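You operate a simulated robot arm through the tools that you are given. There is no shell and no other tool. Be economical: measure what you need, move in short steps, check, and stop when the job is done.

You are at the controls of a simulated robot arm. One attempt, no reset.

Task
Fit the card's mandrel and bend the black long sample round it to FULL.
Fine: clamp it in the blue seat first, and swing the arm back to rest.
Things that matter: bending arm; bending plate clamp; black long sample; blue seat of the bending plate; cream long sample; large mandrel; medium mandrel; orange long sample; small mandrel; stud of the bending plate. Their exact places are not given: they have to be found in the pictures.

It is judged by the outcome, as a careful person would: the job done as asked, and still so three seconds after it is handed in. It fails if anything else is knocked over, pushed out of place, dropped, spilled or broken.

Robot
A 7-joint arm with a two-finger gripper, hanging from a carriage that runs on a rail from [-1440, -7] to [1440, 7] (x, y) and turns from -295 to 392 degrees about z. Base frame: it is fixed where the carriage stands at the start and does not move with it; the origin is on the floor, on the carriage's upright axis, x ahead of it, y to its left, z up; the surface under the hand at the start is at about z = 800. Readings come in mm, degrees, newtons and seconds.
With the tool pointing down near the work surface it reaches from about 100 to 440 mm from the robot's upright axis, wherever it stands. Its first joint turns from -166.0 to 166.0 degrees. Places, roughly: bending arm [300, 400, 800]; bending plate clamp [200, 200, 900]; blue seat of the bending plate [200, 200, 800]; stud of the bending plate [200, 300, 800]. Payload 1.37 kg.
The TCP is the grasp point between the finger pads, 16 mm short of the fingertips. In the tool frame z runs along the fingers and y along their closing line. The gripper opens to 92 mm. The gripper's body begins 74 mm behind the TCP.
Orientation is that of the tool frame in the base frame, as a unit quaternion [x, y, z, w]. With the fingers straight down and closing along the base's y, the tool's x points along the base's -x, its y along +y and its z along -z.

Tools
- The arm moves only by the tool arm_command. Its argument "deltas" is one flat list of numbers, 7 for each row, row after row: the shift along the base's x, y, z in units of 40 mm (1.0 is 40 mm), then the turn, a rotation vector about the base's x, y, z in units of 5 degrees (1.0 is 5 degrees), then the finger opening in m, from 0 to 0.092. In form: [dx, dy, dz, rx, ry, rz, gripper, dx, dy, dz, rx, ry, rz, gripper, ...]. A call has 1 to 12 rows; each row shifts and turns the commanded pose from where the row before left it. A call with a number of a shift or a turn outside -1 to 1 is refused whole. Rows are played at 5 a second. More than 50 mm and 8.6 degrees between two rows, or a gripper value outside its range, and nothing of the call is played. Where a pose cannot be reached the arm comes as near as it can. A force on the tool above 40 N (or 10 N above the force at the start of the call, whichever is more), or a blocked arm, ends the call early, and 0.2 s more pass. Each finger halts on what it meets, pressing with about 22 N; the grip force reading is that of the motor and also rises with nothing between the fingers. The clock runs only during rows and for 0.2 s after the last one: add rows that do not move to give the fingers time. It gives the time, the measured TCP pose, the force on the tool (base axes), the opening and the grip force at its end, in the units of the frame above (readings bear some noise), with the torque about the TCP (base axes, N m) and any sound that the robot's microphone picked up.
- Cameras (640 x 400 px; columns grow to the right, rows downward): "scene" is now at [255.9, 6, 1714.2]; the picture's right is [0.12, -0.99, 0.00], its down [-0.93, -0.11, -0.36] and it looks along [0.36, 0.04, -0.93] (base axes); focal length 214 px, centre (320, 200). "wrist" rides on the gripper at [71, 19, -111] in the tool frame; the picture's right is [-0.26, 0.97, 0.00], its down [-0.78, -0.21, -0.59] and it looks along [-0.57, -0.15, 0.81] (tool axes); focal length 280 px, centre (320, 200).
- snapshot(camera): a new picture of that camera. The clock stands still meanwhile.
- slide_trunk(by): slides the trunk up (or, below 0, down) by that many mm; the arm and the scene camera ride with it, the base frame stays. It gives what a move gives, with no picture.
- drive_base(legs): drives the robot by 1 to 6 legs, each [ahead, left, turn to the left] in mm, mm and degrees, along the robot's own axes; the way and the turn of a leg run together, so that a leg with both is an arc; at most 1500 mm and 180 degrees a leg. The arm and the cameras ride along, it lands a little off, and it stops where it bumps. It keeps to its track: a leg is cut to what the track allows. It gives what a move gives.
- turn_head(pan, tilt): turns the head with the scene camera to pan (to the left, within 155 degrees either way) and tilt (down, from -29 to 69), counted from straight ahead of the robot. It gives what a move gives.
- pixel_to_xyz(camera, pixels): there is no depth. For up to 12 entries [column, row, z] of the newest picture of that camera ("zoom" is the newest enlarged one), the place [x, y] in the base frame at which the ray of that pixel passes the height z, good to about 3 mm. The clock stands still meanwhile.
- close_up(camera, box): a new picture of the part [left, top, right, bottom] of that camera's present view, enlarged. The clock stands still meanwhile.
- close_job(): hands the job in; it is judged then, once.

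Keep the steps short. Do not move on a guess: measure, check each grasp and each placing, and mend mistakes. In all there are 80 turns and 48 pictures (those below and enlarged ones count). Leave the gripper open and the arm clear of the work at the hand-in unless told otherwise, and finish with a single line.

The tools are called after "Call:" as name(argument=value, ...) on one line, values as JSON. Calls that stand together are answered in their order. arm_command: Moves the arm, as the interface text tells. Its arguments: {"type":"object","properties":{"deltas":{"type":"array"}},"required":["deltas"]} The other tools are called the same way: slide_trunk (by) slides the trunk up or down; drive_base (legs) drives the base; turn_head (pan, tilt) turns the head that bears the scene camera; snapshot (camera) takes a picture; pixel_to_xyz (camera, pixels) gives the place at which the rays of pixels pass given heights; close_up (camera, box) takes an enlarged picture of a part of a camera's view; close_job () hands the job in.

At the start:

```text
time: 0.0
eef_pos: [226.6, 195.4, 1180.7]
ee_rot: [0.0, 1.0, 0.0, 0.0]
wrist_force: [-1.3, 0.8, -0.3]
wrist_torque: [0.03, 0.01, -0.01]
finger_gap: 92.1
gripper_force: 0.1
trunk travel left (down, up): [-538.0, 122.0]
robot x, y, heading: [-1.2, -1.4, 0.1]
head pan, tilt: [6.6, 68.8]
```

scene: 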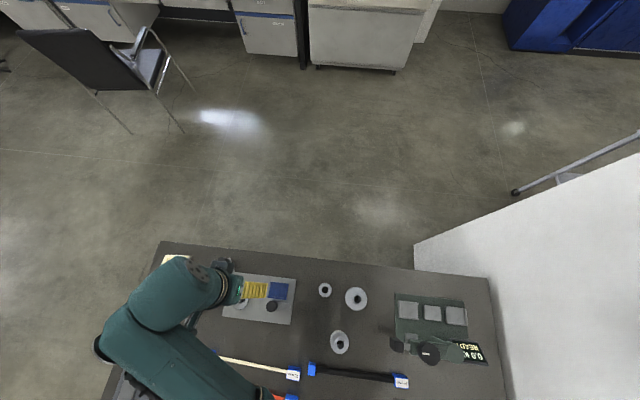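
wrist: 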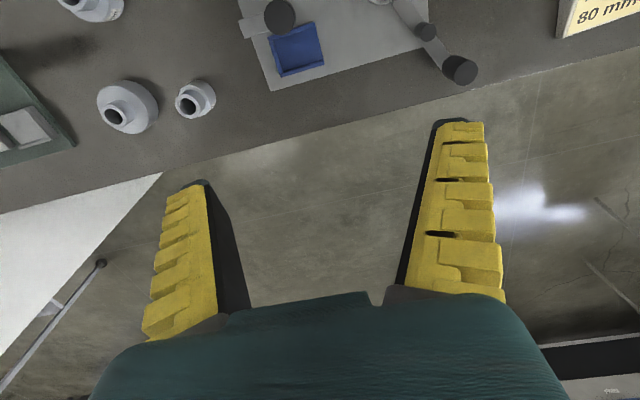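

I see the bench with a plate, three mandrels, samples and a card at the top left. I'll enlarge the scene picture first.

Call:
close_up(camera="scene", box=[150, 230, 350, 355])

Call:
close_up(camera="scene", box=[290, 260, 510, 400])

Call:
close_up(camera="wrist", box=[200, 0, 640, 200])

```text
3.20 times, centred on (250, 292) of scene
```

zoom: 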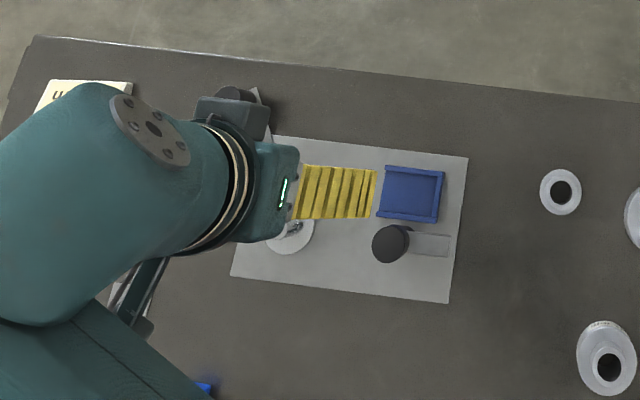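

```text
2.86 times, centred on (400, 330) of scene
```

zoom: 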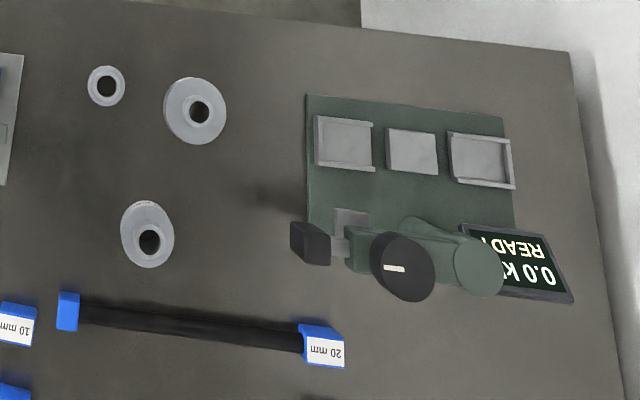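

```text
1.45 times, centred on (420, 100) of wrist
```

zoom: 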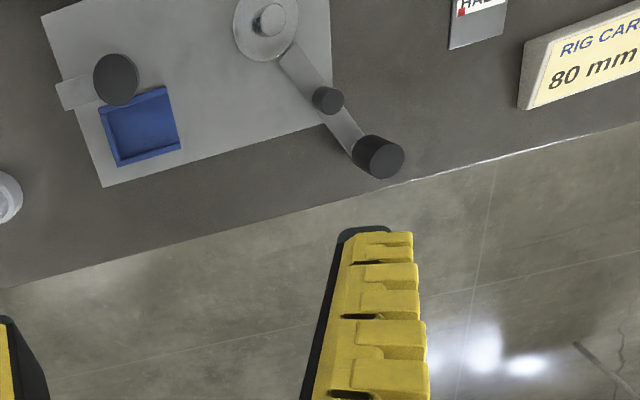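

The card starts "RIG CARD 80 mm" but is cut off. I'll shift the hand left and back so the wrist camera takes in the card and the arm plate.

Call:
arm_command(deltas=[-0.7, 1, 0, 0, 0, 0, 0.092, -0.7, 1, 0, 0, 0, 0, 0.092, -0.7, 1, 0, 0, 0, 0, 0.092])

Call:
snapshot(camera="wrist")

```text
time: 0.8
eef_pos: [141.9, 315.7, 1179.9]
ee_rot: [0.001, 1.0, -0.001, 0.0]
wrist_force: [-0.3, -0.9, 0.0]
wrist_torque: [0.07, 0.02, -0.02]
finger_gap: 92.0
gripper_force: 0.0
trunk travel left (down, up): [-538.0, 122.0]
robot x, y, heading: [0.5, 2.9, 0.1]
head pan, tilt: [6.6, 68.8]
```

```text
42 pictures are left
```

wrist: 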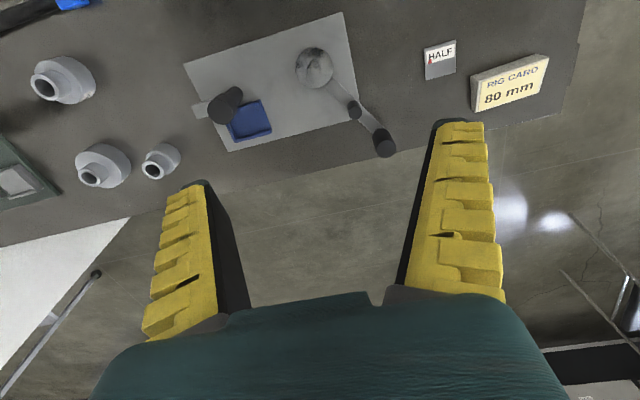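

Call:
close_up(camera="wrist", box=[160, 0, 600, 190])

Call:
snapshot(camera="scene")

```text
1.45 times, centred on (380, 95) of wrist
```

zoom: 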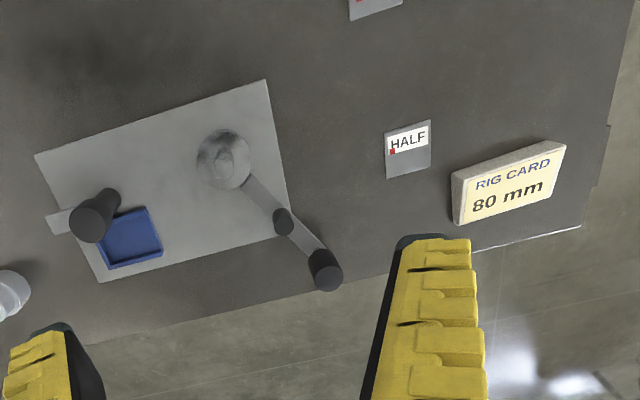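

```text
40 pictures are left
```

scene: 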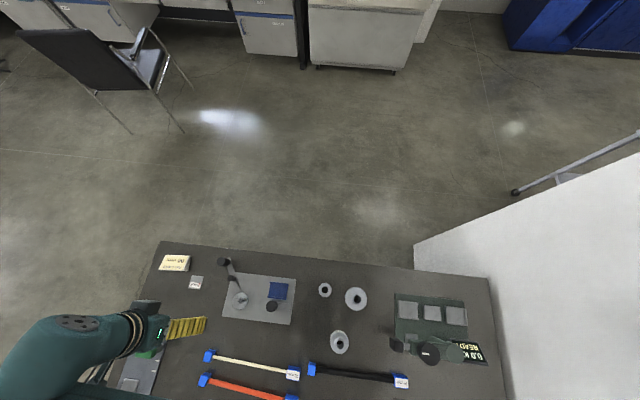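

Call:
close_up(camera="scene", box=[140, 235, 370, 400])

Call:
pixel_to_xyz(camera="scene", pixels=[[240, 302, 805], [279, 291, 805], [272, 307, 805], [325, 291, 800], [356, 300, 800], [340, 343, 800], [312, 369, 820], [401, 381, 820], [224, 262, 830], [195, 282, 800], [145, 375, 800], [294, 322, 800]])

```text
2.42 times, centred on (255, 318) of scene
```

zoom: 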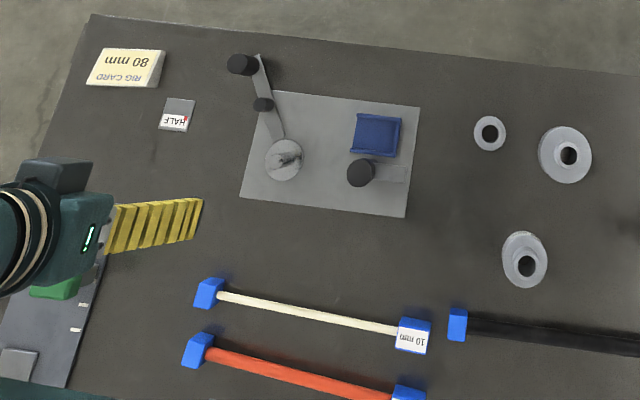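

```text
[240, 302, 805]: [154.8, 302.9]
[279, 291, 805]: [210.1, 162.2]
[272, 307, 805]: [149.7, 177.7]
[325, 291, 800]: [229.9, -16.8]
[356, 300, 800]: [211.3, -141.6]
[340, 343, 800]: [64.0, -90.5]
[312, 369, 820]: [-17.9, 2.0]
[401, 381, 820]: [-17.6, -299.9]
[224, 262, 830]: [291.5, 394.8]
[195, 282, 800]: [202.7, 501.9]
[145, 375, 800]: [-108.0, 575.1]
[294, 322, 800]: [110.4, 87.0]
```

The card asks for 80 mm. I need the mandrels' diameters and labels, so I'll carry the hand right, above them, at this safe height.

Call:
arm_command(deltas=[0, -1, 0, 0, 0, 0, 0.092, 0, -1, 0, 0, 0, 0, 0.092, 0, -1, 0, 0, 0, 0, 0.092, 0, -1, 0, 0, 0, 0, 0.092, 0, -1, 0, 0, 0, 0, 0.092, 0, -1, 0, 0, 0, 0, 0.092, 0, -1, 0, 0, 0, 0, 0.092, 0, -1, 0, 0, 0, 0, 0.092, 0, -1, 0, 0, 0, 0, 0.092, 0, -1, 0, 0, 0, 0, 0.092])

Call:
snapshot(camera="wrist")

Call:
snapshot(camera="scene")

```text
time: 3.0
eef_pos: [183.9, -33.9, 1153.1]
ee_rot: [0.0, 1.0, 0.0, 0.001]
wrist_force: [1.0, 0.4, -0.4]
wrist_torque: [0.01, 0.0, -0.01]
finger_gap: 92.1
gripper_force: 0.1
out of reach, approached as far as the arm can: row 4, 5, 6, 7, 8
trunk travel left (down, up): [-538.0, 122.0]
robot x, y, heading: [0.7, -0.3, 0.0]
head pan, tilt: [6.6, 68.8]
```

```text
38 pictures are left
```

wrist: 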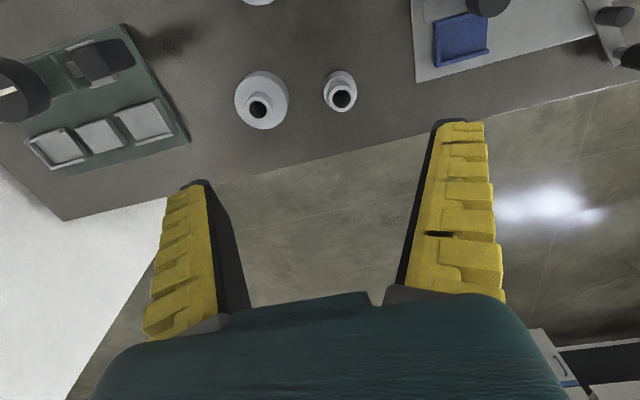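

```text
37 pictures are left
```

scene: 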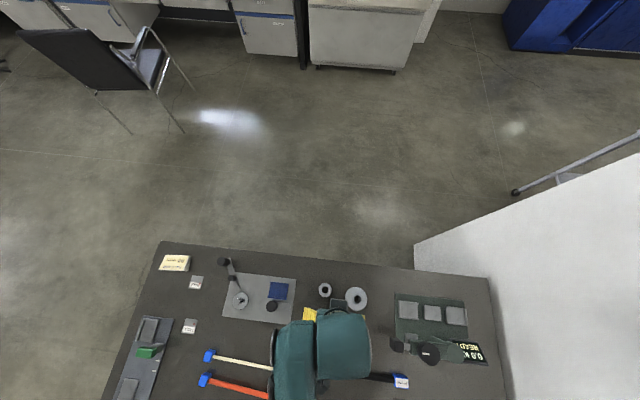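

Seen from here the FULL tag is likely the one at (190,326). The hand hides too much, so I'll drive back 220 mm along the rail to see the mandrels in both cameras.

Call:
drive_base(legs=[[-220, 0, 0]])

Call:
snapshot(camera="wrist")

Call:
snapshot(camera="scene")

```text
time: 4.7
eef_pos: [-35.3, -34.8, 1152.8]
ee_rot: [-0.001, 1.0, 0.0, 0.001]
wrist_force: [-0.3, 1.1, -0.7]
wrist_torque: [-0.03, -0.06, 0.0]
finger_gap: 92.0
gripper_force: 0.0
trunk travel left (down, up): [-538.0, 122.0]
robot x, y, heading: [-220.4, -0.7, 0.1]
head pan, tilt: [6.6, 68.8]
```

```text
36 pictures are left
```

wrist: 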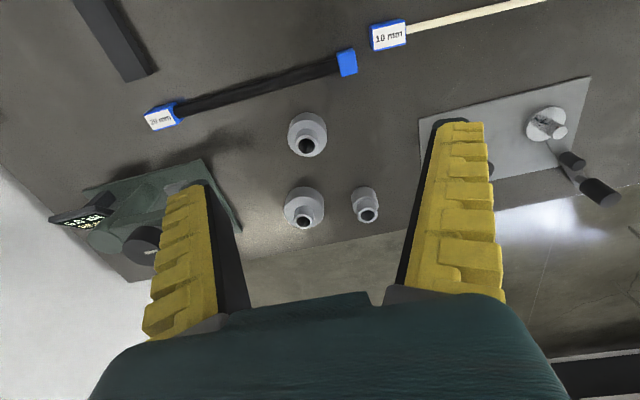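

```text
35 pictures are left
```

scene: 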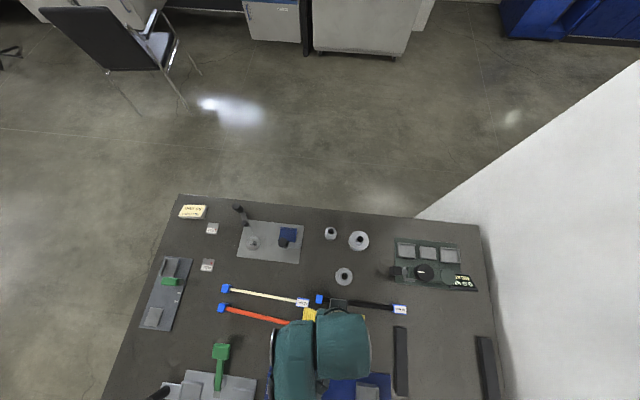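

Call:
close_up(camera="wrist", box=[260, 90, 420, 240])

Call:
close_up(camera="scene", box=[180, 190, 420, 335])

```text
2.67 times, centred on (340, 165) of wrist
```

zoom: 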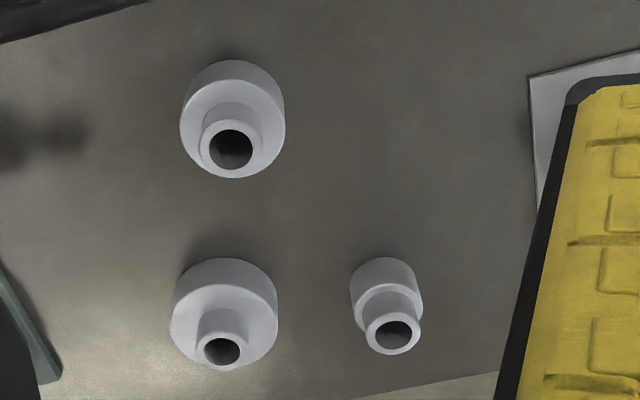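

```text
2.67 times, centred on (300, 262) of scene
```

zoom: 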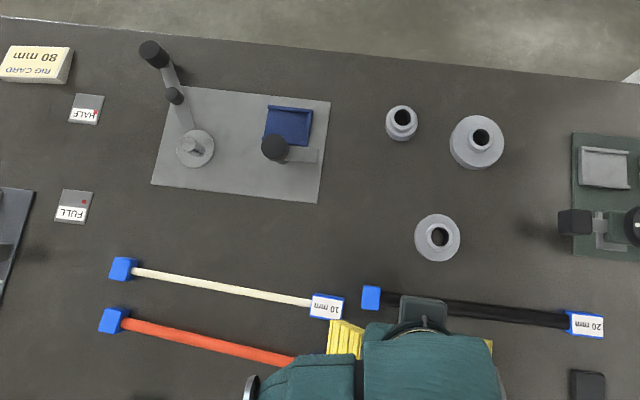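

Now I'll measure body diameters with a few pixel pairs in this enlarged picture, at assumed body heights.

Call:
pixel_to_xyz(camera="zoom", pixels=[[449, 142, 830], [505, 142, 830], [415, 238, 830], [460, 238, 830], [386, 123, 830], [417, 123, 830], [477, 115, 830], [477, 169, 830], [437, 214, 830], [437, 262, 830], [58, 200, 800], [80, 110, 800]])

Call:
close_up(camera="scene", box=[310, 215, 390, 295])

```text
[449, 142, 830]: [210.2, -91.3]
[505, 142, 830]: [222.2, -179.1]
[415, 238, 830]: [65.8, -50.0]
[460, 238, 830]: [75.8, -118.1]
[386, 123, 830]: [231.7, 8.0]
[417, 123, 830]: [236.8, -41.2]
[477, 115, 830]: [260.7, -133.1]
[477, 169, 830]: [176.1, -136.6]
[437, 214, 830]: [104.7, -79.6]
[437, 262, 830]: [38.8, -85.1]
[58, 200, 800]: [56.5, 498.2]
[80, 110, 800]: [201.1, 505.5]
```

```text
5.00 times, centred on (350, 255) of scene
```

zoom: 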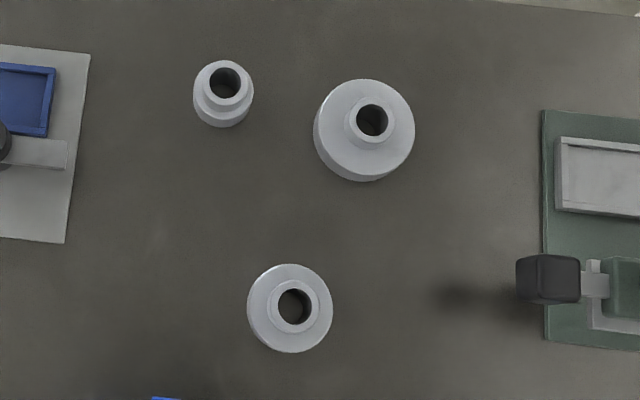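

Call:
pixel_to_xyz(camera="zoom", pixels=[[316, 130, 830], [415, 130, 830], [247, 306, 830], [333, 306, 830], [193, 93, 830], [254, 93, 830], [316, 130, 850], [415, 130, 850], [247, 306, 850], [333, 306, 850], [193, 93, 850], [254, 93, 850]])

Call:
close_up(camera="scene", box=[340, 222, 376, 258])

Call:
close_up(camera="scene", box=[326, 258, 362, 294])

```text
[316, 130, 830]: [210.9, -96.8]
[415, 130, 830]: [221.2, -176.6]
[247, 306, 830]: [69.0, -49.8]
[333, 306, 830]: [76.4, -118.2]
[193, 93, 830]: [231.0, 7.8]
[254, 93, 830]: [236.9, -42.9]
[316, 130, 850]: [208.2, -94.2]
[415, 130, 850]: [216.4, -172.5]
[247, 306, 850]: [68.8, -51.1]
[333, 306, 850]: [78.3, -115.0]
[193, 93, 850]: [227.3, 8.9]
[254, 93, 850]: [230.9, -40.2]
```

```text
11.11 times, centred on (358, 240) of scene
```

zoom: 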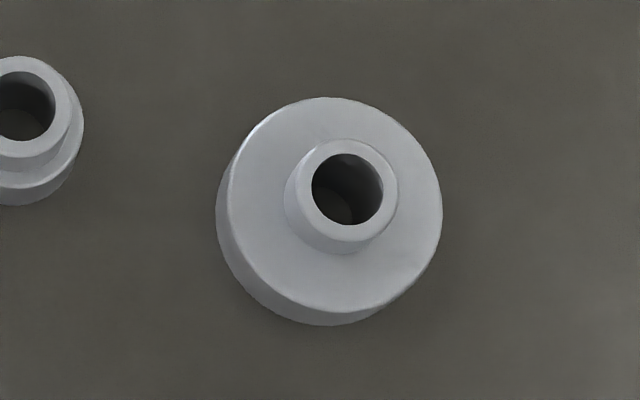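

```text
11.11 times, centred on (344, 276) of scene
```

zoom: 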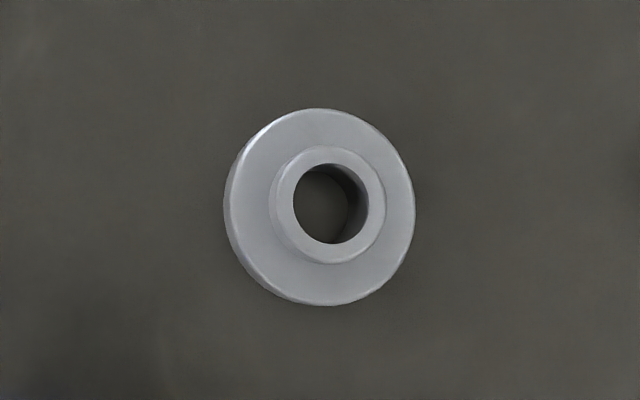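

The large mandrel measures about 80 mm (medium ≈66, small ≈49), so it's the card's. Next I'll find heights from the two views: neck top of the large mandrel and stud top.

Call:
pixel_to_xyz(camera="scene", pixels=[[360.5, 238.7, 800], [360.5, 238.7, 840], [360.5, 238.7, 880], [347.3, 263, 800]])

Call:
pixel_to_xyz(camera="wrist", pixels=[[303.3, 221.2, 800], [303.3, 221.2, 840], [303.3, 221.2, 880]])

Call:
close_up(camera="scene", box=[225, 195, 315, 275])

Call:
close_up(camera="wrist", box=[100, 0, 420, 180])

```text
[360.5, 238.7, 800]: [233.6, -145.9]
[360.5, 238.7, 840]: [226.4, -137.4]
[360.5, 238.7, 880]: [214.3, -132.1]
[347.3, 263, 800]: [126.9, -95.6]
```

```text
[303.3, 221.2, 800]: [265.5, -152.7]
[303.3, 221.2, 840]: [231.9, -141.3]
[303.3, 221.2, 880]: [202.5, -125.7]
```

```text
5.00 times, centred on (270, 235) of scene
```

zoom: 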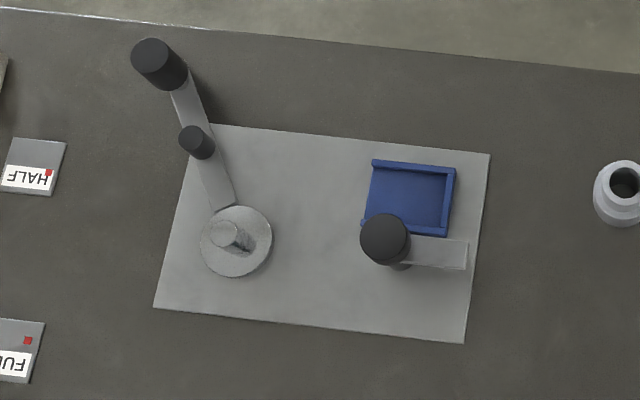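

```text
2.00 times, centred on (260, 90) of wrist
```

zoom: 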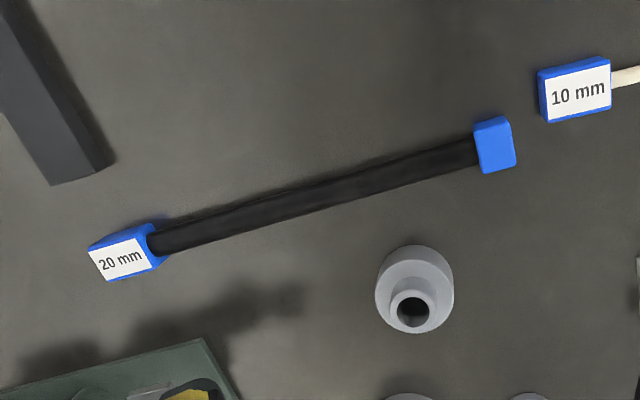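

Neck top comes out at z ≈ 855 near (222, -136). Now the plate's points from the enlarged picture (disc 236,241; stud top 225,233; handle 150,57; roller 192,140; tray corners; clamp).

Call:
pixel_to_xyz(camera="scene", pixels=[[253.2, 243.2, 805], [251, 241.6, 850], [236, 206.4, 860], [241.6, 212, 820], [244.4, 223, 850], [246.6, 225, 820], [281, 228.6, 810], [295, 229.4, 810], [293.6, 240.6, 810], [283, 242.6, 880], [299.6, 246, 820], [282, 240, 810]])

Call:
pixel_to_xyz(camera="scene", pixels=[[248.6, 219.8, 805], [304, 225.8, 805], [298.6, 263.6, 805], [236.8, 256.6, 805], [215.8, 229.6, 802], [211.6, 263.2, 802]])

Call:
pixel_to_xyz(camera="zoom", pixels=[[88, 250, 830], [148, 228, 830], [153, 268, 830], [108, 282, 830], [473, 125, 830], [510, 117, 830], [516, 164, 830], [482, 174, 830], [147, 240, 815], [475, 150, 815]])

```text
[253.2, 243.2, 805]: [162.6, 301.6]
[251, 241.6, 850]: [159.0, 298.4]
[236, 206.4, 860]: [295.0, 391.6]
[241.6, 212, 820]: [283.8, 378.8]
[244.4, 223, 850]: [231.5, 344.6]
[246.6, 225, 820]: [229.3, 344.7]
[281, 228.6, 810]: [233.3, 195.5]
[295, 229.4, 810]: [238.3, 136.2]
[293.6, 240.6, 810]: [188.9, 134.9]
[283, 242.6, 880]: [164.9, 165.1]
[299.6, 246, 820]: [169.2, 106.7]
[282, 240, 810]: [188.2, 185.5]
```

```text
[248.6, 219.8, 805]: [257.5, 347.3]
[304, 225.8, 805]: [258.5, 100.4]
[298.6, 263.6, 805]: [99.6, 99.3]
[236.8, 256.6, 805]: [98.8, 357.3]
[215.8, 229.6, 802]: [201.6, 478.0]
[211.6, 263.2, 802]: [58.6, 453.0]
```

```text
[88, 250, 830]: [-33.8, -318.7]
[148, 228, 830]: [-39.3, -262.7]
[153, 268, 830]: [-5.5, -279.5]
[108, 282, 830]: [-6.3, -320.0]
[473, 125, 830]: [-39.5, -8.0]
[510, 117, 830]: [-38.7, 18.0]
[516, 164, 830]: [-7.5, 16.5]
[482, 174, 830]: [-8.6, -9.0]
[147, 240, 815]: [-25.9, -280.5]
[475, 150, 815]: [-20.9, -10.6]
```

The plate is square to the base axes: stud ≈ (161, 301), tray interior ≈ x 189–236, y 135–195, open toward +y. I'll drive back to the start spot and then look at the plate closer.

Call:
drive_base(legs=[[220, 0, 0]])

Call:
arm_command(deltas=[-0.5, 1, -0.6, 0, 0, 0, 0.092, -0.5, 1, -0.6, 0, 0, 0, 0.092, -0.5, 1, -0.6, 0, 0, 0, 0.092, -0.5, 1, -0.6, 0, 0, 0, 0.092, -0.5, 1, -0.6, 0, 0, 0, 0.092, -0.5, 1, -0.6, 0, 0, 0, 0.092])

Call:
snapshot(camera="wrist")

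```text
time: 6.4
eef_pos: [184.0, -33.7, 1151.7]
ee_rot: [0.001, 1.0, 0.0, 0.001]
wrist_force: [0.0, -0.3, 0.1]
wrist_torque: [-0.02, -0.02, 0.0]
finger_gap: 91.9
gripper_force: 0.2
trunk travel left (down, up): [-538.0, 122.0]
robot x, y, heading: [-0.4, -3.1, -0.2]
head pan, tilt: [6.6, 68.8]
```

```text
refused: row 1 steps farther than a row can; nothing moved
```

```text
27 pictures are left
```

wrist: 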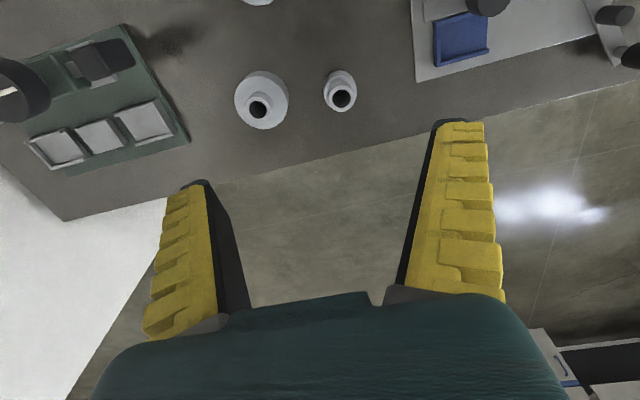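

That step was too long (limit 50 mm a row). I'll use shorter rows.

Call:
arm_command(deltas=[-0.3, 0.73, -0.47, 0, 0, 0, 0.092, -0.3, 0.73, -0.47, 0, 0, 0, 0.092, -0.3, 0.73, -0.47, 0, 0, 0, 0.092, -0.3, 0.73, -0.47, 0, 0, 0, 0.092, -0.35, 0.73, -0.47, 0, 0, 0, 0.092, -0.45, 0.73, -0.47, 0, 0, 0, 0.092, -0.45, 0.73, -0.47, 0, 0, 0, 0.092, -0.45, 0.73, -0.47, 0, 0, 0, 0.092])

Call:
close_up(camera="wrist", box=[120, 0, 600, 300])

```text
time: 8.2
eef_pos: [67.5, 201.5, 1000.5]
ee_rot: [0.001, 1.0, 0.0, 0.001]
wrist_force: [0.6, -0.3, -0.5]
wrist_torque: [0.02, 0.0, -0.02]
finger_gap: 92.0
gripper_force: 0.1
trunk travel left (down, up): [-538.0, 122.0]
robot x, y, heading: [-2.9, -1.6, 0.0]
head pan, tilt: [6.6, 68.8]
```

```text
1.33 times, centred on (360, 150) of wrist
```

zoom: 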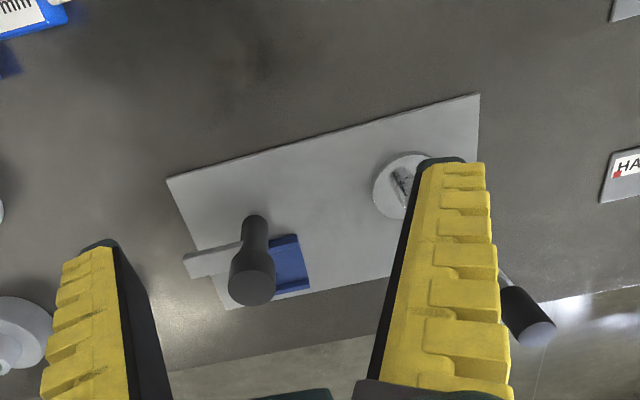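

Call:
close_up(camera="wrist", box=[240, 140, 370, 240])

```text
4.00 times, centred on (305, 190) of wrist
```

zoom: 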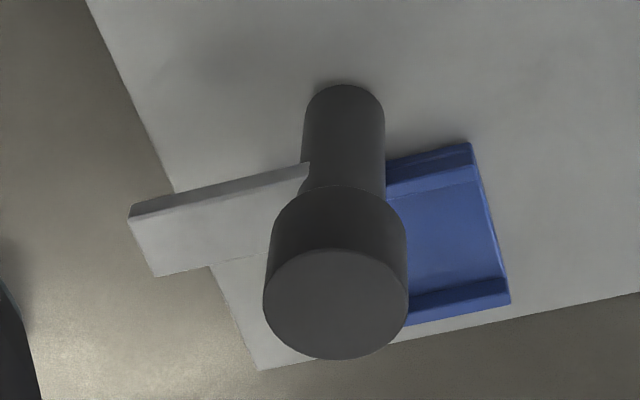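

The clamp is a post with a knob and a side bar that swings about the upright axis over the tray. First the large mandrel: I'll move the hand over it at z = 1000 and measure its centre.

Call:
arm_command(deltas=[0.388, -0.843, 0, 0, 0, 0, 0.092, 0.388, -0.843, 0, 0, 0, 0, 0.092, 0.388, -0.843, 0, 0, 0, 0, 0.092, 0.388, -0.843, 0, 0, 0, 0, 0.092, 0.388, -0.843, 0, 0, 0, 0, 0.092, 0.388, -0.843, 0, 0, 0, 0, 0.092, 0.388, -0.843, 0, 0, 0, 0, 0.092, 0.388, -0.843, 0, 0, 0, 0, 0.092, 0.388, -0.843, 0, 0, 0, 0, 0.092, 0.388, -0.843, 0, 0, 0, 0, 0.092])

Call:
snapshot(camera="wrist")

```text
time: 10.4
eef_pos: [222.8, -137.4, 1002.7]
ee_rot: [0.0, 1.0, 0.0, 0.0]
wrist_force: [-0.3, 0.2, 0.0]
wrist_torque: [0.0, -0.03, 0.01]
finger_gap: 92.0
gripper_force: 0.1
trunk travel left (down, up): [-538.0, 122.0]
robot x, y, heading: [-1.0, -0.6, -0.1]
head pan, tilt: [6.6, 68.8]
```

```text
24 pictures are left
```

wrist: 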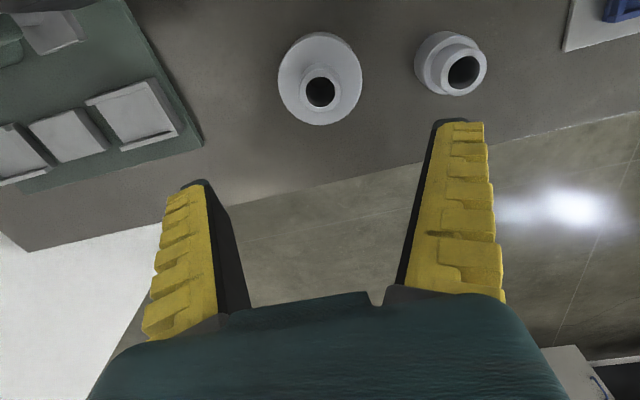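

Call:
pixel_to_xyz(camera="wrist", pixels=[[320, 92, 850], [320, 92, 858], [302, 88, 855], [340, 88, 855], [278, 77, 830], [362, 77, 830], [319, 33, 830], [322, 126, 830]])

```text
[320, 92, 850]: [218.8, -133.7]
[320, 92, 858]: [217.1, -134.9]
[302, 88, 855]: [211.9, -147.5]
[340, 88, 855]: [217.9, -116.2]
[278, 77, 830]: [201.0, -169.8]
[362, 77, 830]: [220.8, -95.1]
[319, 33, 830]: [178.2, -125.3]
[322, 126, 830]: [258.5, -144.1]
```

Centre ≈ (218, -133.5), body 80 mm, neck ≈ 32 mm. I'll line up, then descend to z ≈ 854 with the fingers at 60 mm.

Call:
arm_command(deltas=[-0.12, 0.1, 0, 0, 0, 0, 0.06, 0, 0, -0.9, 0, 0, 0, 0.06, 0, 0, -0.9, 0, 0, 0, 0.06, 0, 0, -0.9, 0, 0, 0, 0.06, 0, 0, -0.5, 0, 0, 0, 0.06, 0, 0, -0.5, 0, 0, 0, 0.06])

Call:
snapshot(camera="wrist")

```text
time: 11.8
eef_pos: [217.5, -133.7, 853.5]
ee_rot: [0.001, 1.0, 0.001, 0.001]
wrist_force: [-0.6, -0.3, -0.1]
wrist_torque: [0.02, 0.01, 0.01]
finger_gap: 62.5
gripper_force: 1.6
trunk travel left (down, up): [-538.0, 122.0]
robot x, y, heading: [-0.8, -4.3, 0.2]
head pan, tilt: [6.6, 68.8]
```

```text
23 pictures are left
```

wrist: 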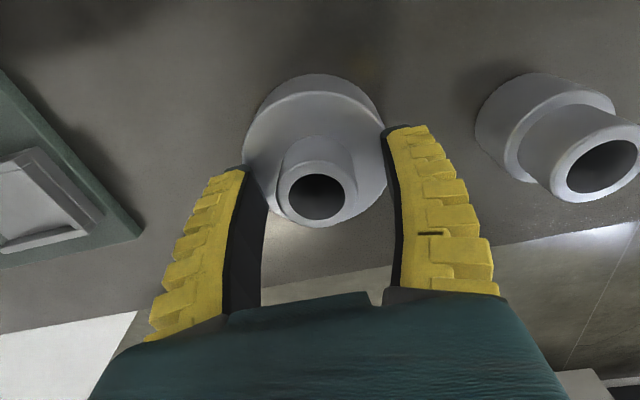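

The neck sits between the pads. I'll close the fingers on it.

Call:
arm_command(deltas=[0, 0, 0, 0, 0, 0, 0.02, 0, 0, 0, 0, 0, 0, 0.02, 0, 0, 0, 0, 0, 0, 0.02, 0, 0, 0, 0, 0, 0, 0.02])

Call:
arm_command(deltas=[0, 0, 0.5, 0, 0, 0, 0.02, 0, 0, 0.5, 0, 0, 0, 0.02, 0, 0, 0.5, 0, 0, 0, 0.02])

Call:
snapshot(camera="wrist")

```text
time: 12.8
eef_pos: [217.8, -134.7, 855.2]
ee_rot: [0.001, 1.0, 0.0, 0.001]
wrist_force: [-2.9, 1.3, 12.4]
wrist_torque: [0.05, 0.08, -0.1]
finger_gap: 33.1
gripper_force: 22.5
trunk travel left (down, up): [-538.0, 122.0]
robot x, y, heading: [-0.1, -0.5, -0.3]
head pan, tilt: [6.6, 68.8]
```

```text
time: 13.6
eef_pos: [217.2, -134.1, 914.2]
ee_rot: [0.001, 1.0, 0.0, 0.0]
wrist_force: [-0.3, 0.5, 0.2]
wrist_torque: [0.02, -0.04, 0.0]
finger_gap: 23.9
gripper_force: 2.8
trunk travel left (down, up): [-538.0, 122.0]
robot x, y, heading: [1.1, 5.4, -0.1]
head pan, tilt: [6.6, 68.8]
```

```text
22 pictures are left
```

wrist: 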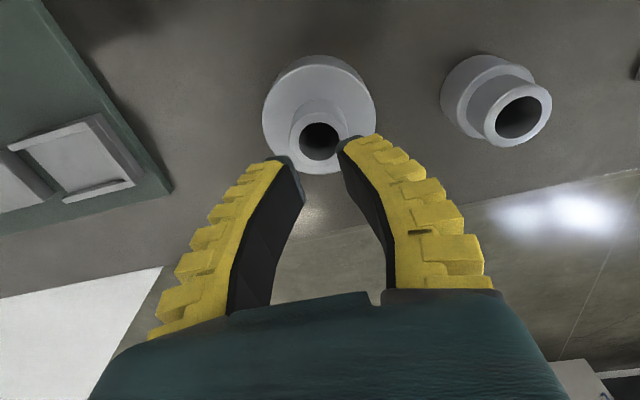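

The grip slipped off: the pads held too little of the neck. The mandrel still stands. I'll open and go down lower, step by step, reading the force.

Call:
arm_command(deltas=[0, 0, 0, 0, 0, 0, 0.06, 0, 0, 0, 0, 0, 0, 0.06, 0, 0, 0, 0, 0, 0, 0.06, 0, 0, -0.8, 0, 0, 0, 0.06, 0, 0, -0.8, 0, 0, 0, 0.06])

Call:
arm_command(deltas=[0, 0, -0.1, 0, 0, 0, 0.06])

Call:
arm_command(deltas=[0, 0, -0.1, 0, 0, 0, 0.06])

Call:
arm_command(deltas=[0, 0, -0.1, 0, 0, 0, 0.06])

```text
time: 14.8
eef_pos: [218.7, -131.9, 850.6]
ee_rot: [0.0, 1.0, -0.001, 0.0]
wrist_force: [-5.2, 2.6, 20.7]
wrist_torque: [0.26, 0.09, 0.03]
finger_gap: 63.4
gripper_force: 7.0
trunk travel left (down, up): [-538.0, 122.0]
robot x, y, heading: [-2.1, 0.6, -0.0]
head pan, tilt: [6.6, 68.8]
```

```text
time: 15.1
eef_pos: [223.9, -136.0, 852.2]
ee_rot: [0.0, 1.0, -0.004, 0.005]
wrist_force: [0.6, 1.3, 20.9]
wrist_torque: [0.22, 0.31, 0.09]
finger_gap: 34.6
gripper_force: 15.2
trunk travel left (down, up): [-538.0, 122.0]
robot x, y, heading: [2.0, 0.3, -0.0]
head pan, tilt: [6.6, 68.8]
stopped in row 1: the force on the tool passed its limit at 48 N (the readings are from after the stop); the commanded pose is now the measured one
```

```text
time: 15.7
eef_pos: [226.3, -136.3, 850.5]
ee_rot: [-0.001, 1.0, -0.005, 0.008]
wrist_force: [-6.3, 5.7, 35.7]
wrist_torque: [0.1, 0.39, -0.06]
finger_gap: 38.9
gripper_force: 21.9
trunk travel left (down, up): [-538.0, 122.0]
robot x, y, heading: [-1.1, 1.4, -0.4]
head pan, tilt: [6.6, 68.8]
stopped in row 1: the force on the tool passed its limit at 46 N (the readings are from after the stop); the commanded pose is now the measured one
```

```text
time: 16.1
eef_pos: [231.3, -139.1, 850.9]
ee_rot: [-0.001, 1.0, -0.007, 0.012]
wrist_force: [-5.3, 6.4, 38.6]
wrist_torque: [-0.01, 0.39, -0.07]
finger_gap: 40.9
gripper_force: 21.4
trunk travel left (down, up): [-538.0, 122.0]
robot x, y, heading: [0.1, 0.0, -0.3]
head pan, tilt: [6.6, 68.8]
stopped in row 1: the force on the tool passed its limit at 53 N (the readings are from after the stop); the commanded pose is now the measured one
```

Contact with the body comes at z ≈ 851, and pressing made the fingers close in and the hand drift. I'll back straight up and look.

Call:
arm_command(deltas=[0, 0, 0.1, 0, 0, 0, 0.06, 0, 0, 0.3, 0, 0, 0, 0.06, 0, 0, 0.6, 0, 0, 0, 0.06, 0, 0, 0.6, 0, 0, 0, 0.06])

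Call:
snapshot(camera="wrist")

```text
time: 17.1
eef_pos: [226.4, -137.1, 911.5]
ee_rot: [-0.001, 1.0, -0.006, 0.008]
wrist_force: [0.0, 0.5, -0.4]
wrist_torque: [0.01, 0.01, 0.02]
finger_gap: 62.2
gripper_force: 1.9
trunk travel left (down, up): [-538.0, 122.0]
robot x, y, heading: [-0.5, 0.1, -0.3]
head pan, tilt: [6.6, 68.8]
```

```text
21 pictures are left
```

wrist: 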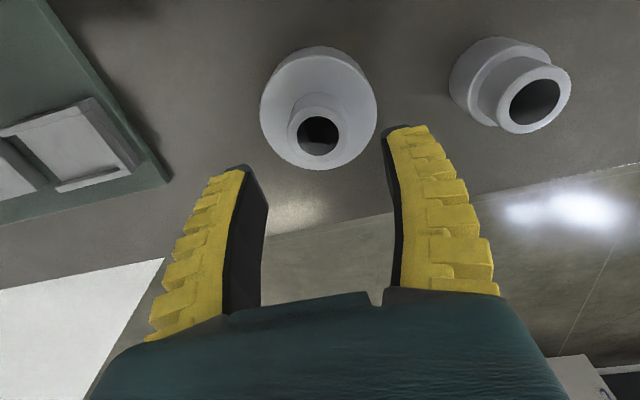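

Call:
pixel_to_xyz(camera="wrist", pixels=[[319, 134, 850], [319, 134, 856], [290, 130, 855], [350, 130, 855], [261, 104, 833], [377, 104, 833], [318, 46, 833], [320, 170, 833]])

Call:
close_up(camera="wrist", box=[240, 30, 400, 180])

```text
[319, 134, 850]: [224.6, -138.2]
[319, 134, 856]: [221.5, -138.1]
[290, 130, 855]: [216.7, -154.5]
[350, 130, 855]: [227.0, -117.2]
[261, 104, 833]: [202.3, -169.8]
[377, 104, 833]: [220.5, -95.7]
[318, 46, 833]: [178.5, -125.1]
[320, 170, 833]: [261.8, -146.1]
```

```text
2.67 times, centred on (320, 105) of wrist
```

zoom: 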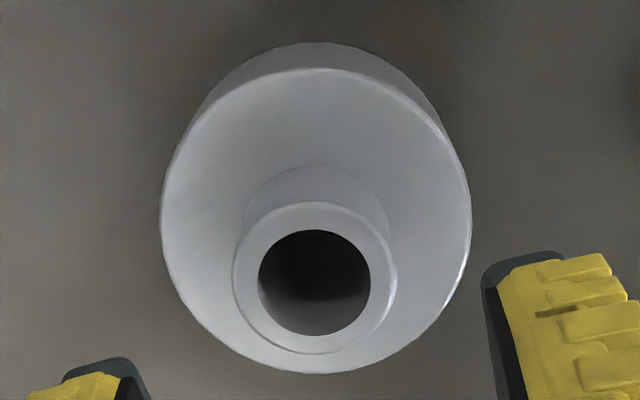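

Call:
pixel_to_xyz(camera="zoom", pixels=[[316.5, 221, 820], [316.5, 221, 830], [316.5, 221, 840], [315, 278, 840], [315, 278, 850], [315, 278, 860], [322, 42, 800], [162, 221, 830], [471, 221, 830], [232, 278, 850], [397, 278, 850]])

```text
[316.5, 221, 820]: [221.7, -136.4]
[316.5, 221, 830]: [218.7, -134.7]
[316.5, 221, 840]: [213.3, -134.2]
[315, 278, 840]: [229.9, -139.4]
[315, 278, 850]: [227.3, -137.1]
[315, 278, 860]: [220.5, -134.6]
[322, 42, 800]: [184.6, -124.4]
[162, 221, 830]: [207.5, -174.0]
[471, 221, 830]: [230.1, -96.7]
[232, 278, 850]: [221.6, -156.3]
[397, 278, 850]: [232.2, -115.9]
```

The best centre is ≈ (220, -135.5). I'll trim the small tilt, narrow the fingers to 46 mm, and descend to ≈ 857 so closing doesn't jam the tips on the body.

Call:
arm_command(deltas=[-0.16, 0.04, 0, 0.14, 0.18, 0, 0.05, 0, 0, -0.5, 0, 0, 0, 0.05, 0, 0, -0.5, 0, 0, 0, 0.05, 0, 0, -0.36, 0, 0, 0, 0.05, 0, 0, 0, 0, 0, 0, 0.05])

Call:
arm_command(deltas=[0, 0, 0, 0, 0, 0, 0.04, 0, 0, 0, 0, 0, 0, 0.03, 0, 0, 0, 0, 0, 0, 0.01, 0, 0, 0, 0, 0, 0, 0.0, 0, 0, 0, 0, 0, 0, 0.0])

Call:
snapshot(camera="wrist")

```text
time: 18.3
eef_pos: [220.0, -136.5, 857.2]
ee_rot: [0.0, 1.0, 0.0, 0.001]
wrist_force: [0.1, -1.0, -0.9]
wrist_torque: [0.03, -0.02, -0.05]
finger_gap: 52.7
gripper_force: 1.9
trunk travel left (down, up): [-538.0, 122.0]
robot x, y, heading: [0.4, -2.9, -0.2]
head pan, tilt: [6.6, 68.8]
```

```text
time: 19.5
eef_pos: [220.1, -136.5, 857.4]
ee_rot: [-0.001, 1.0, 0.0, 0.001]
wrist_force: [-2.2, 1.7, 12.6]
wrist_torque: [0.0, 0.12, 0.18]
finger_gap: 34.3
gripper_force: 22.5
trunk travel left (down, up): [-538.0, 122.0]
robot x, y, heading: [-1.4, -4.9, -0.1]
head pan, tilt: [6.6, 68.8]
```

```text
19 pictures are left
```

wrist: 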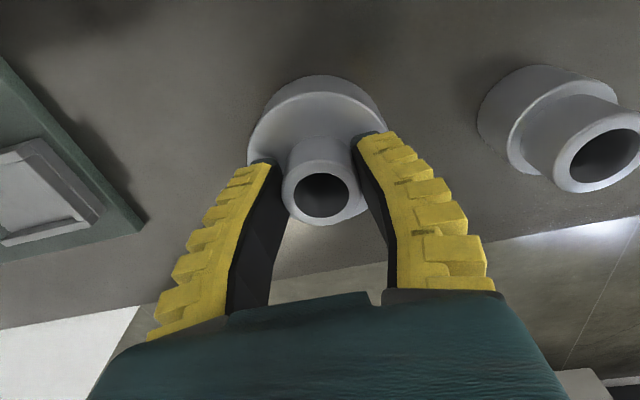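

Grip reads 34 mm at 22 N, with 12 N upward on the tool. I'll lift slowly, in 2 mm rows, and watch.

Call:
arm_command(deltas=[0, 0, 0.05, 0, 0, 0, 0.0, 0, 0, 0.05, 0, 0, 0, 0.0, 0, 0, 0.05, 0, 0, 0, 0.0])

```text
time: 20.3
eef_pos: [220.5, -135.3, 861.9]
ee_rot: [0.0, 1.0, 0.0, 0.001]
wrist_force: [0.2, 0.6, -3.5]
wrist_torque: [0.0, -0.01, 0.03]
finger_gap: 32.4
gripper_force: 21.7
trunk travel left (down, up): [-538.0, 122.0]
robot x, y, heading: [-3.7, -1.5, 0.0]
head pan, tilt: [6.6, 68.8]
```

Call:
arm_command(deltas=[0, 0, 0.05, 0, 0, 0, 0.0, 0, 0, 0.05, 0, 0, 0, 0.0, 0, 0, 0.05, 0, 0, 0, 0.0])

Call:
snapshot(camera="wrist")

```text
time: 21.1
eef_pos: [220.6, -136.1, 869.5]
ee_rot: [0.0, 1.0, 0.0, 0.0]
wrist_force: [-0.8, -0.3, -3.7]
wrist_torque: [-0.03, 0.0, 0.01]
finger_gap: 32.0
gripper_force: 22.1
trunk travel left (down, up): [-538.0, 122.0]
robot x, y, heading: [1.5, -1.7, -0.2]
head pan, tilt: [6.6, 68.8]
```

```text
18 pictures are left
```

wrist: 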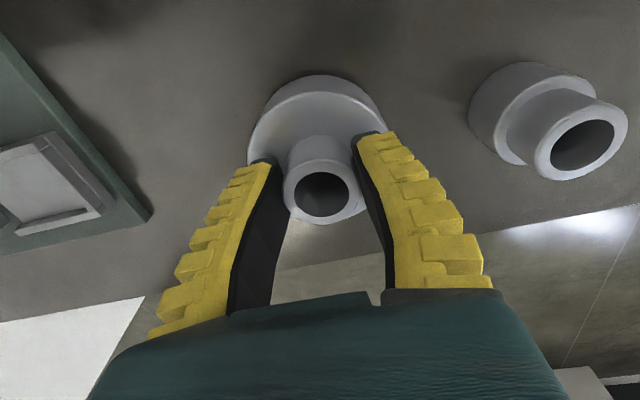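

The mandrel is held (3.7 N weight, moving with the hand). I'll lift it to z ≈ 1010, above the clamp knob.

Call:
arm_command(deltas=[0, 0, 0.2, 0, 0, 0, 0.0, 0, 0, 0.4, 0, 0, 0, 0.0, 0, 0, 0.5, 0, 0, 0, 0.0, 0, 0, 0.5, 0, 0, 0, 0.0, 0, 0, 0.5, 0, 0, 0, 0.0, 0, 0, 0.5, 0, 0, 0, 0.0, 0, 0, 0.5, 0, 0, 0, 0.0, 0, 0, 0.3, 0, 0, 0, 0.0])

Call:
arm_command(deltas=[0, 0.3, 0, 0, 0, 0, 0.0, 0, 0.6, 0, 0, 0, 0, 0.0, 0, 0.7, 0, 0, 0, 0, 0.0, 0, 0.8, 0, 0, 0, 0, 0.0, -0.1, 0.8, 0, 0, 0, 0, 0.0, -0.2, 0.8, 0, 0, 0, 0, 0.0, -0.2, 0.8, 0, 0, 0, 0, 0.0, -0.2, 0.8, 0, 0, 0, 0, 0.0, -0.2, 0.8, 0, 0, 0, 0, 0.0, -0.2, 0.8, 0, 0, 0, 0, 0.0, -0.2, 0.7, 0, 0, 0, 0, 0.0, -0.2, 0.5, 0, 0, 0, 0, 0.0])

Call:
snapshot(camera="wrist")

```text
time: 22.9
eef_pos: [222.2, -136.7, 1005.5]
ee_rot: [-0.001, 1.0, 0.0, 0.001]
wrist_force: [0.8, -0.6, -2.7]
wrist_torque: [-0.03, 0.02, 0.03]
finger_gap: 31.8
gripper_force: 21.7
trunk travel left (down, up): [-538.0, 122.0]
robot x, y, heading: [-0.9, -1.3, -0.1]
head pan, tilt: [6.6, 68.8]
```

```text
time: 25.5
eef_pos: [159.3, 200.2, 1005.2]
ee_rot: [0.0, 1.0, 0.0, 0.001]
wrist_force: [0.0, -0.1, -2.5]
wrist_torque: [-0.02, 0.01, -0.01]
finger_gap: 31.6
gripper_force: 21.5
trunk travel left (down, up): [-538.0, 122.0]
robot x, y, heading: [0.1, -0.3, -0.1]
head pan, tilt: [6.6, 68.8]
```

```text
17 pictures are left
```

wrist: 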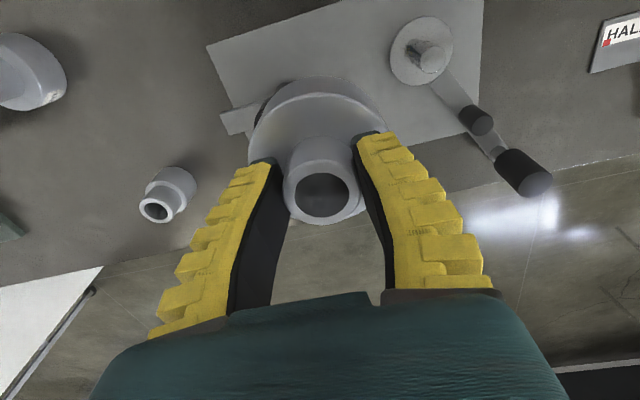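

Call:
close_up(camera="wrist", box=[380, 0, 572, 120])

```text
3.33 times, centred on (476, 60) of wrist
```

zoom: 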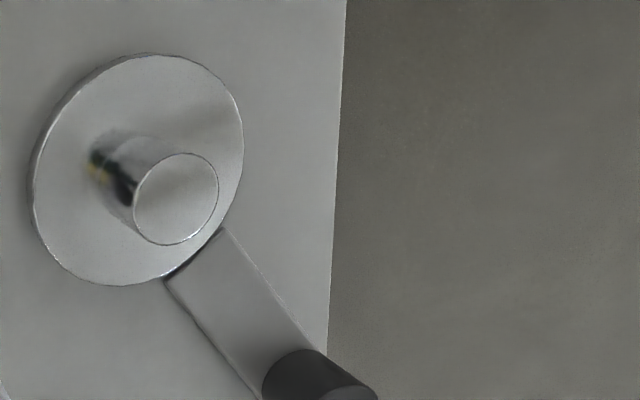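

Call:
pixel_to_xyz(camera="zoom", pixels=[[137, 170, 805], [137, 170, 815], [176, 199, 830], [176, 199, 840], [176, 199, 850], [134, 199, 840], [219, 199, 840], [32, 170, 812], [243, 170, 812], [300, 372, 840], [300, 372, 850]])

Call:
pixel_to_xyz(camera="wrist", pixels=[[230, 127, 840], [248, 108, 840], [536, 183, 860], [512, 155, 830], [483, 122, 840], [470, 105, 815], [606, 43, 802], [325, 195, 1004], [323, 150, 980]])

```text
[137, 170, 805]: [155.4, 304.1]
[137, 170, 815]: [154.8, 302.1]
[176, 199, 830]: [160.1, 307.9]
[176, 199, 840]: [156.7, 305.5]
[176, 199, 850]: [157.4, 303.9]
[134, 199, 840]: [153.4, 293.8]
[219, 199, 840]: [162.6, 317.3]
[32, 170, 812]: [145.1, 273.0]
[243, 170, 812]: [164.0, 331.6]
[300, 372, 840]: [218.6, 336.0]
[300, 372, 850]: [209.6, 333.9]
```

```text
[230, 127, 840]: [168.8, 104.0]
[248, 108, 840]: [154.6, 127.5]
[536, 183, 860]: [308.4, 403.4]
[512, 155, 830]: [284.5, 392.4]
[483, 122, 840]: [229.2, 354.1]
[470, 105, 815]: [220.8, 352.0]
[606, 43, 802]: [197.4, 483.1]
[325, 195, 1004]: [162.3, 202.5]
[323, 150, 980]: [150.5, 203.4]
```

I'll average repeated readings, since fit is tight: hole of the held mandrel and the stud, both from this wrist view.

Call:
pixel_to_xyz(camera="wrist", pixels=[[323, 191.5, 1006], [323, 191.5, 1006], [323, 191.5, 1006], [323, 191.5, 1006], [432.8, 59.7, 845], [432.8, 59.7, 845], [432.8, 59.7, 845], [432.8, 59.7, 845], [421.1, 51, 810], [421.1, 51, 810], [421.1, 51, 810], [421.1, 51, 810]])

Call:
close_up(camera="scene", box=[200, 260, 310, 330])

```text
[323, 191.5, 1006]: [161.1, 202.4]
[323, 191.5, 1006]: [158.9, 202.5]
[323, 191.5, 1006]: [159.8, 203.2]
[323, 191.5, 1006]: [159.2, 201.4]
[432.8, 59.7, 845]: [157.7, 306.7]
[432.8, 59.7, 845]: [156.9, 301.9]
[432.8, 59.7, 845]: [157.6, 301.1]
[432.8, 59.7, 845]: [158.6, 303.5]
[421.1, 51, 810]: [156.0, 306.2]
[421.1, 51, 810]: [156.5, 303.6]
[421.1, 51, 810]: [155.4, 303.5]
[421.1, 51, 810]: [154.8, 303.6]
```

```text
5.71 times, centred on (255, 295) of scene
```

zoom: 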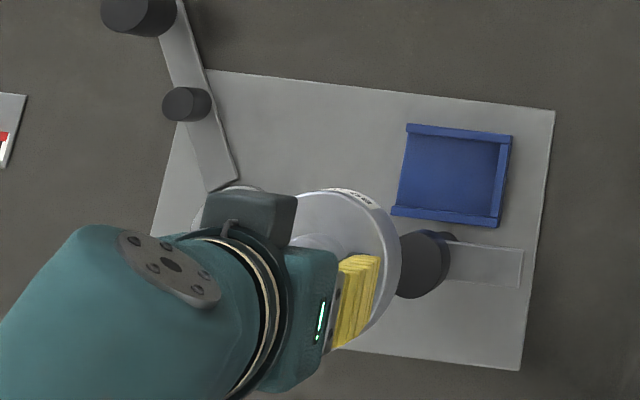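

Averages put the stud about 101 mm in +y and −2 mm in x from the held hole. I'll move above the stud and then come down to z ≈ 915, just over its top.

Call:
arm_command(deltas=[0, 0.4, 0, 0, 0, 0, 0.0, 0, 0.7, 0, 0, 0, 0, 0.0, 0, 0.7, 0, 0, 0, 0, 0.0, -0.04, 0.72, 0, 0, 0, 0, 0.0, 0, 0, -0.4, 0, 0, 0, 0.0, 0, 0, -0.6, 0, 0, 0, 0.0, 0, 0, -0.6, 0, 0, 0, 0.0, 0, 0, -0.4, 0, 0, 0, 0.0, 0, 0, -0.2, 0, 0, 0, 0.0, 0, 0, 0, 0, 0, 0, 0.0])

Call:
snapshot(camera="wrist")

```text
time: 27.7
eef_pos: [158.2, 301.1, 917.9]
ee_rot: [0.0, 1.0, 0.0, 0.0]
wrist_force: [0.6, 0.0, -3.3]
wrist_torque: [0.01, 0.04, -0.03]
finger_gap: 31.4
gripper_force: 22.2
trunk travel left (down, up): [-538.0, 122.0]
robot x, y, heading: [1.0, 1.8, -0.3]
head pan, tilt: [6.6, 68.8]
```

```text
14 pictures are left
```

wrist: 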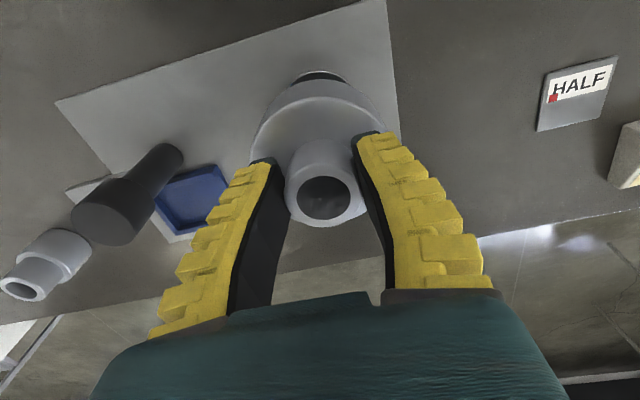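

Level and over the stud. I'll go down in 4 mm rows and read the force.

Call:
arm_command(deltas=[0, 0, -0.1, 0, 0, 0, 0.0, 0, 0, -0.1, 0, 0, 0, 0.0, 0, 0, -0.1, 0, 0, 0, 0.0, 0, 0, -0.1, 0, 0, 0, 0.0, 0, 0, -0.1, 0, 0, 0, 0.0])

```text
time: 29.0
eef_pos: [161.6, 303.5, 902.7]
ee_rot: [-0.001, 1.0, 0.002, 0.004]
wrist_force: [-1.9, -7.6, 21.3]
wrist_torque: [-0.51, 0.24, -0.01]
finger_gap: 33.6
gripper_force: 21.4
trunk travel left (down, up): [-538.0, 122.0]
robot x, y, heading: [-1.2, -1.3, 0.0]
head pan, tilt: [6.6, 68.8]
stopped in row 5: the force on the tool passed its limit at 47 N (the readings are from after the stop); the commanded pose is now the measured one
```

Contact with the stud top at z ≈ 903; the torque says the stud lies toward −x, −y. I'll lift 6 mm, shift back and level.

Call:
arm_command(deltas=[0, 0, 0.15, 0, 0, 0, 0.0, -0.12, -0.09, 0, 0.04, 0.07, 0, 0.0, 0, 0, 0, 0, 0, 0, 0.0])

Call:
arm_command(deltas=[0, 0, -0.06, 0, 0, 0, 0.0, 0, 0, -0.05, 0, 0, 0, 0.0, 0, 0, 0, 0, 0, 0, 0.0])

```text
time: 29.8
eef_pos: [156.5, 299.8, 906.9]
ee_rot: [0.0, 1.0, 0.004, 0.0]
wrist_force: [0.1, 0.0, -3.4]
wrist_torque: [0.0, 0.01, 0.0]
finger_gap: 32.0
gripper_force: 22.3
trunk travel left (down, up): [-538.0, 122.0]
robot x, y, heading: [0.1, -0.6, -0.3]
head pan, tilt: [6.6, 68.8]
```

```text
time: 30.6
eef_pos: [155.5, 299.2, 902.5]
ee_rot: [-0.002, 1.0, 0.004, -0.001]
wrist_force: [0.0, -0.3, -1.9]
wrist_torque: [0.0, 0.0, 0.02]
finger_gap: 31.7
gripper_force: 22.2
trunk travel left (down, up): [-538.0, 122.0]
robot x, y, heading: [-0.7, 0.6, -0.2]
head pan, tilt: [6.6, 68.8]
```

Call:
arm_command(deltas=[0, 0, -0.05, 0, 0, 0, 0.0, 0, 0, -0.05, 0, 0, 0, 0.0, 0, 0, 0, 0, 0, 0, 0.0])

```text
time: 31.4
eef_pos: [156.5, 300.5, 898.7]
ee_rot: [-0.001, 1.0, 0.004, 0.001]
wrist_force: [-0.8, -0.3, -2.7]
wrist_torque: [0.02, 0.0, 0.03]
finger_gap: 31.9
gripper_force: 21.9
trunk travel left (down, up): [-538.0, 122.0]
robot x, y, heading: [-3.5, -0.8, -0.1]
head pan, tilt: [6.6, 68.8]
```

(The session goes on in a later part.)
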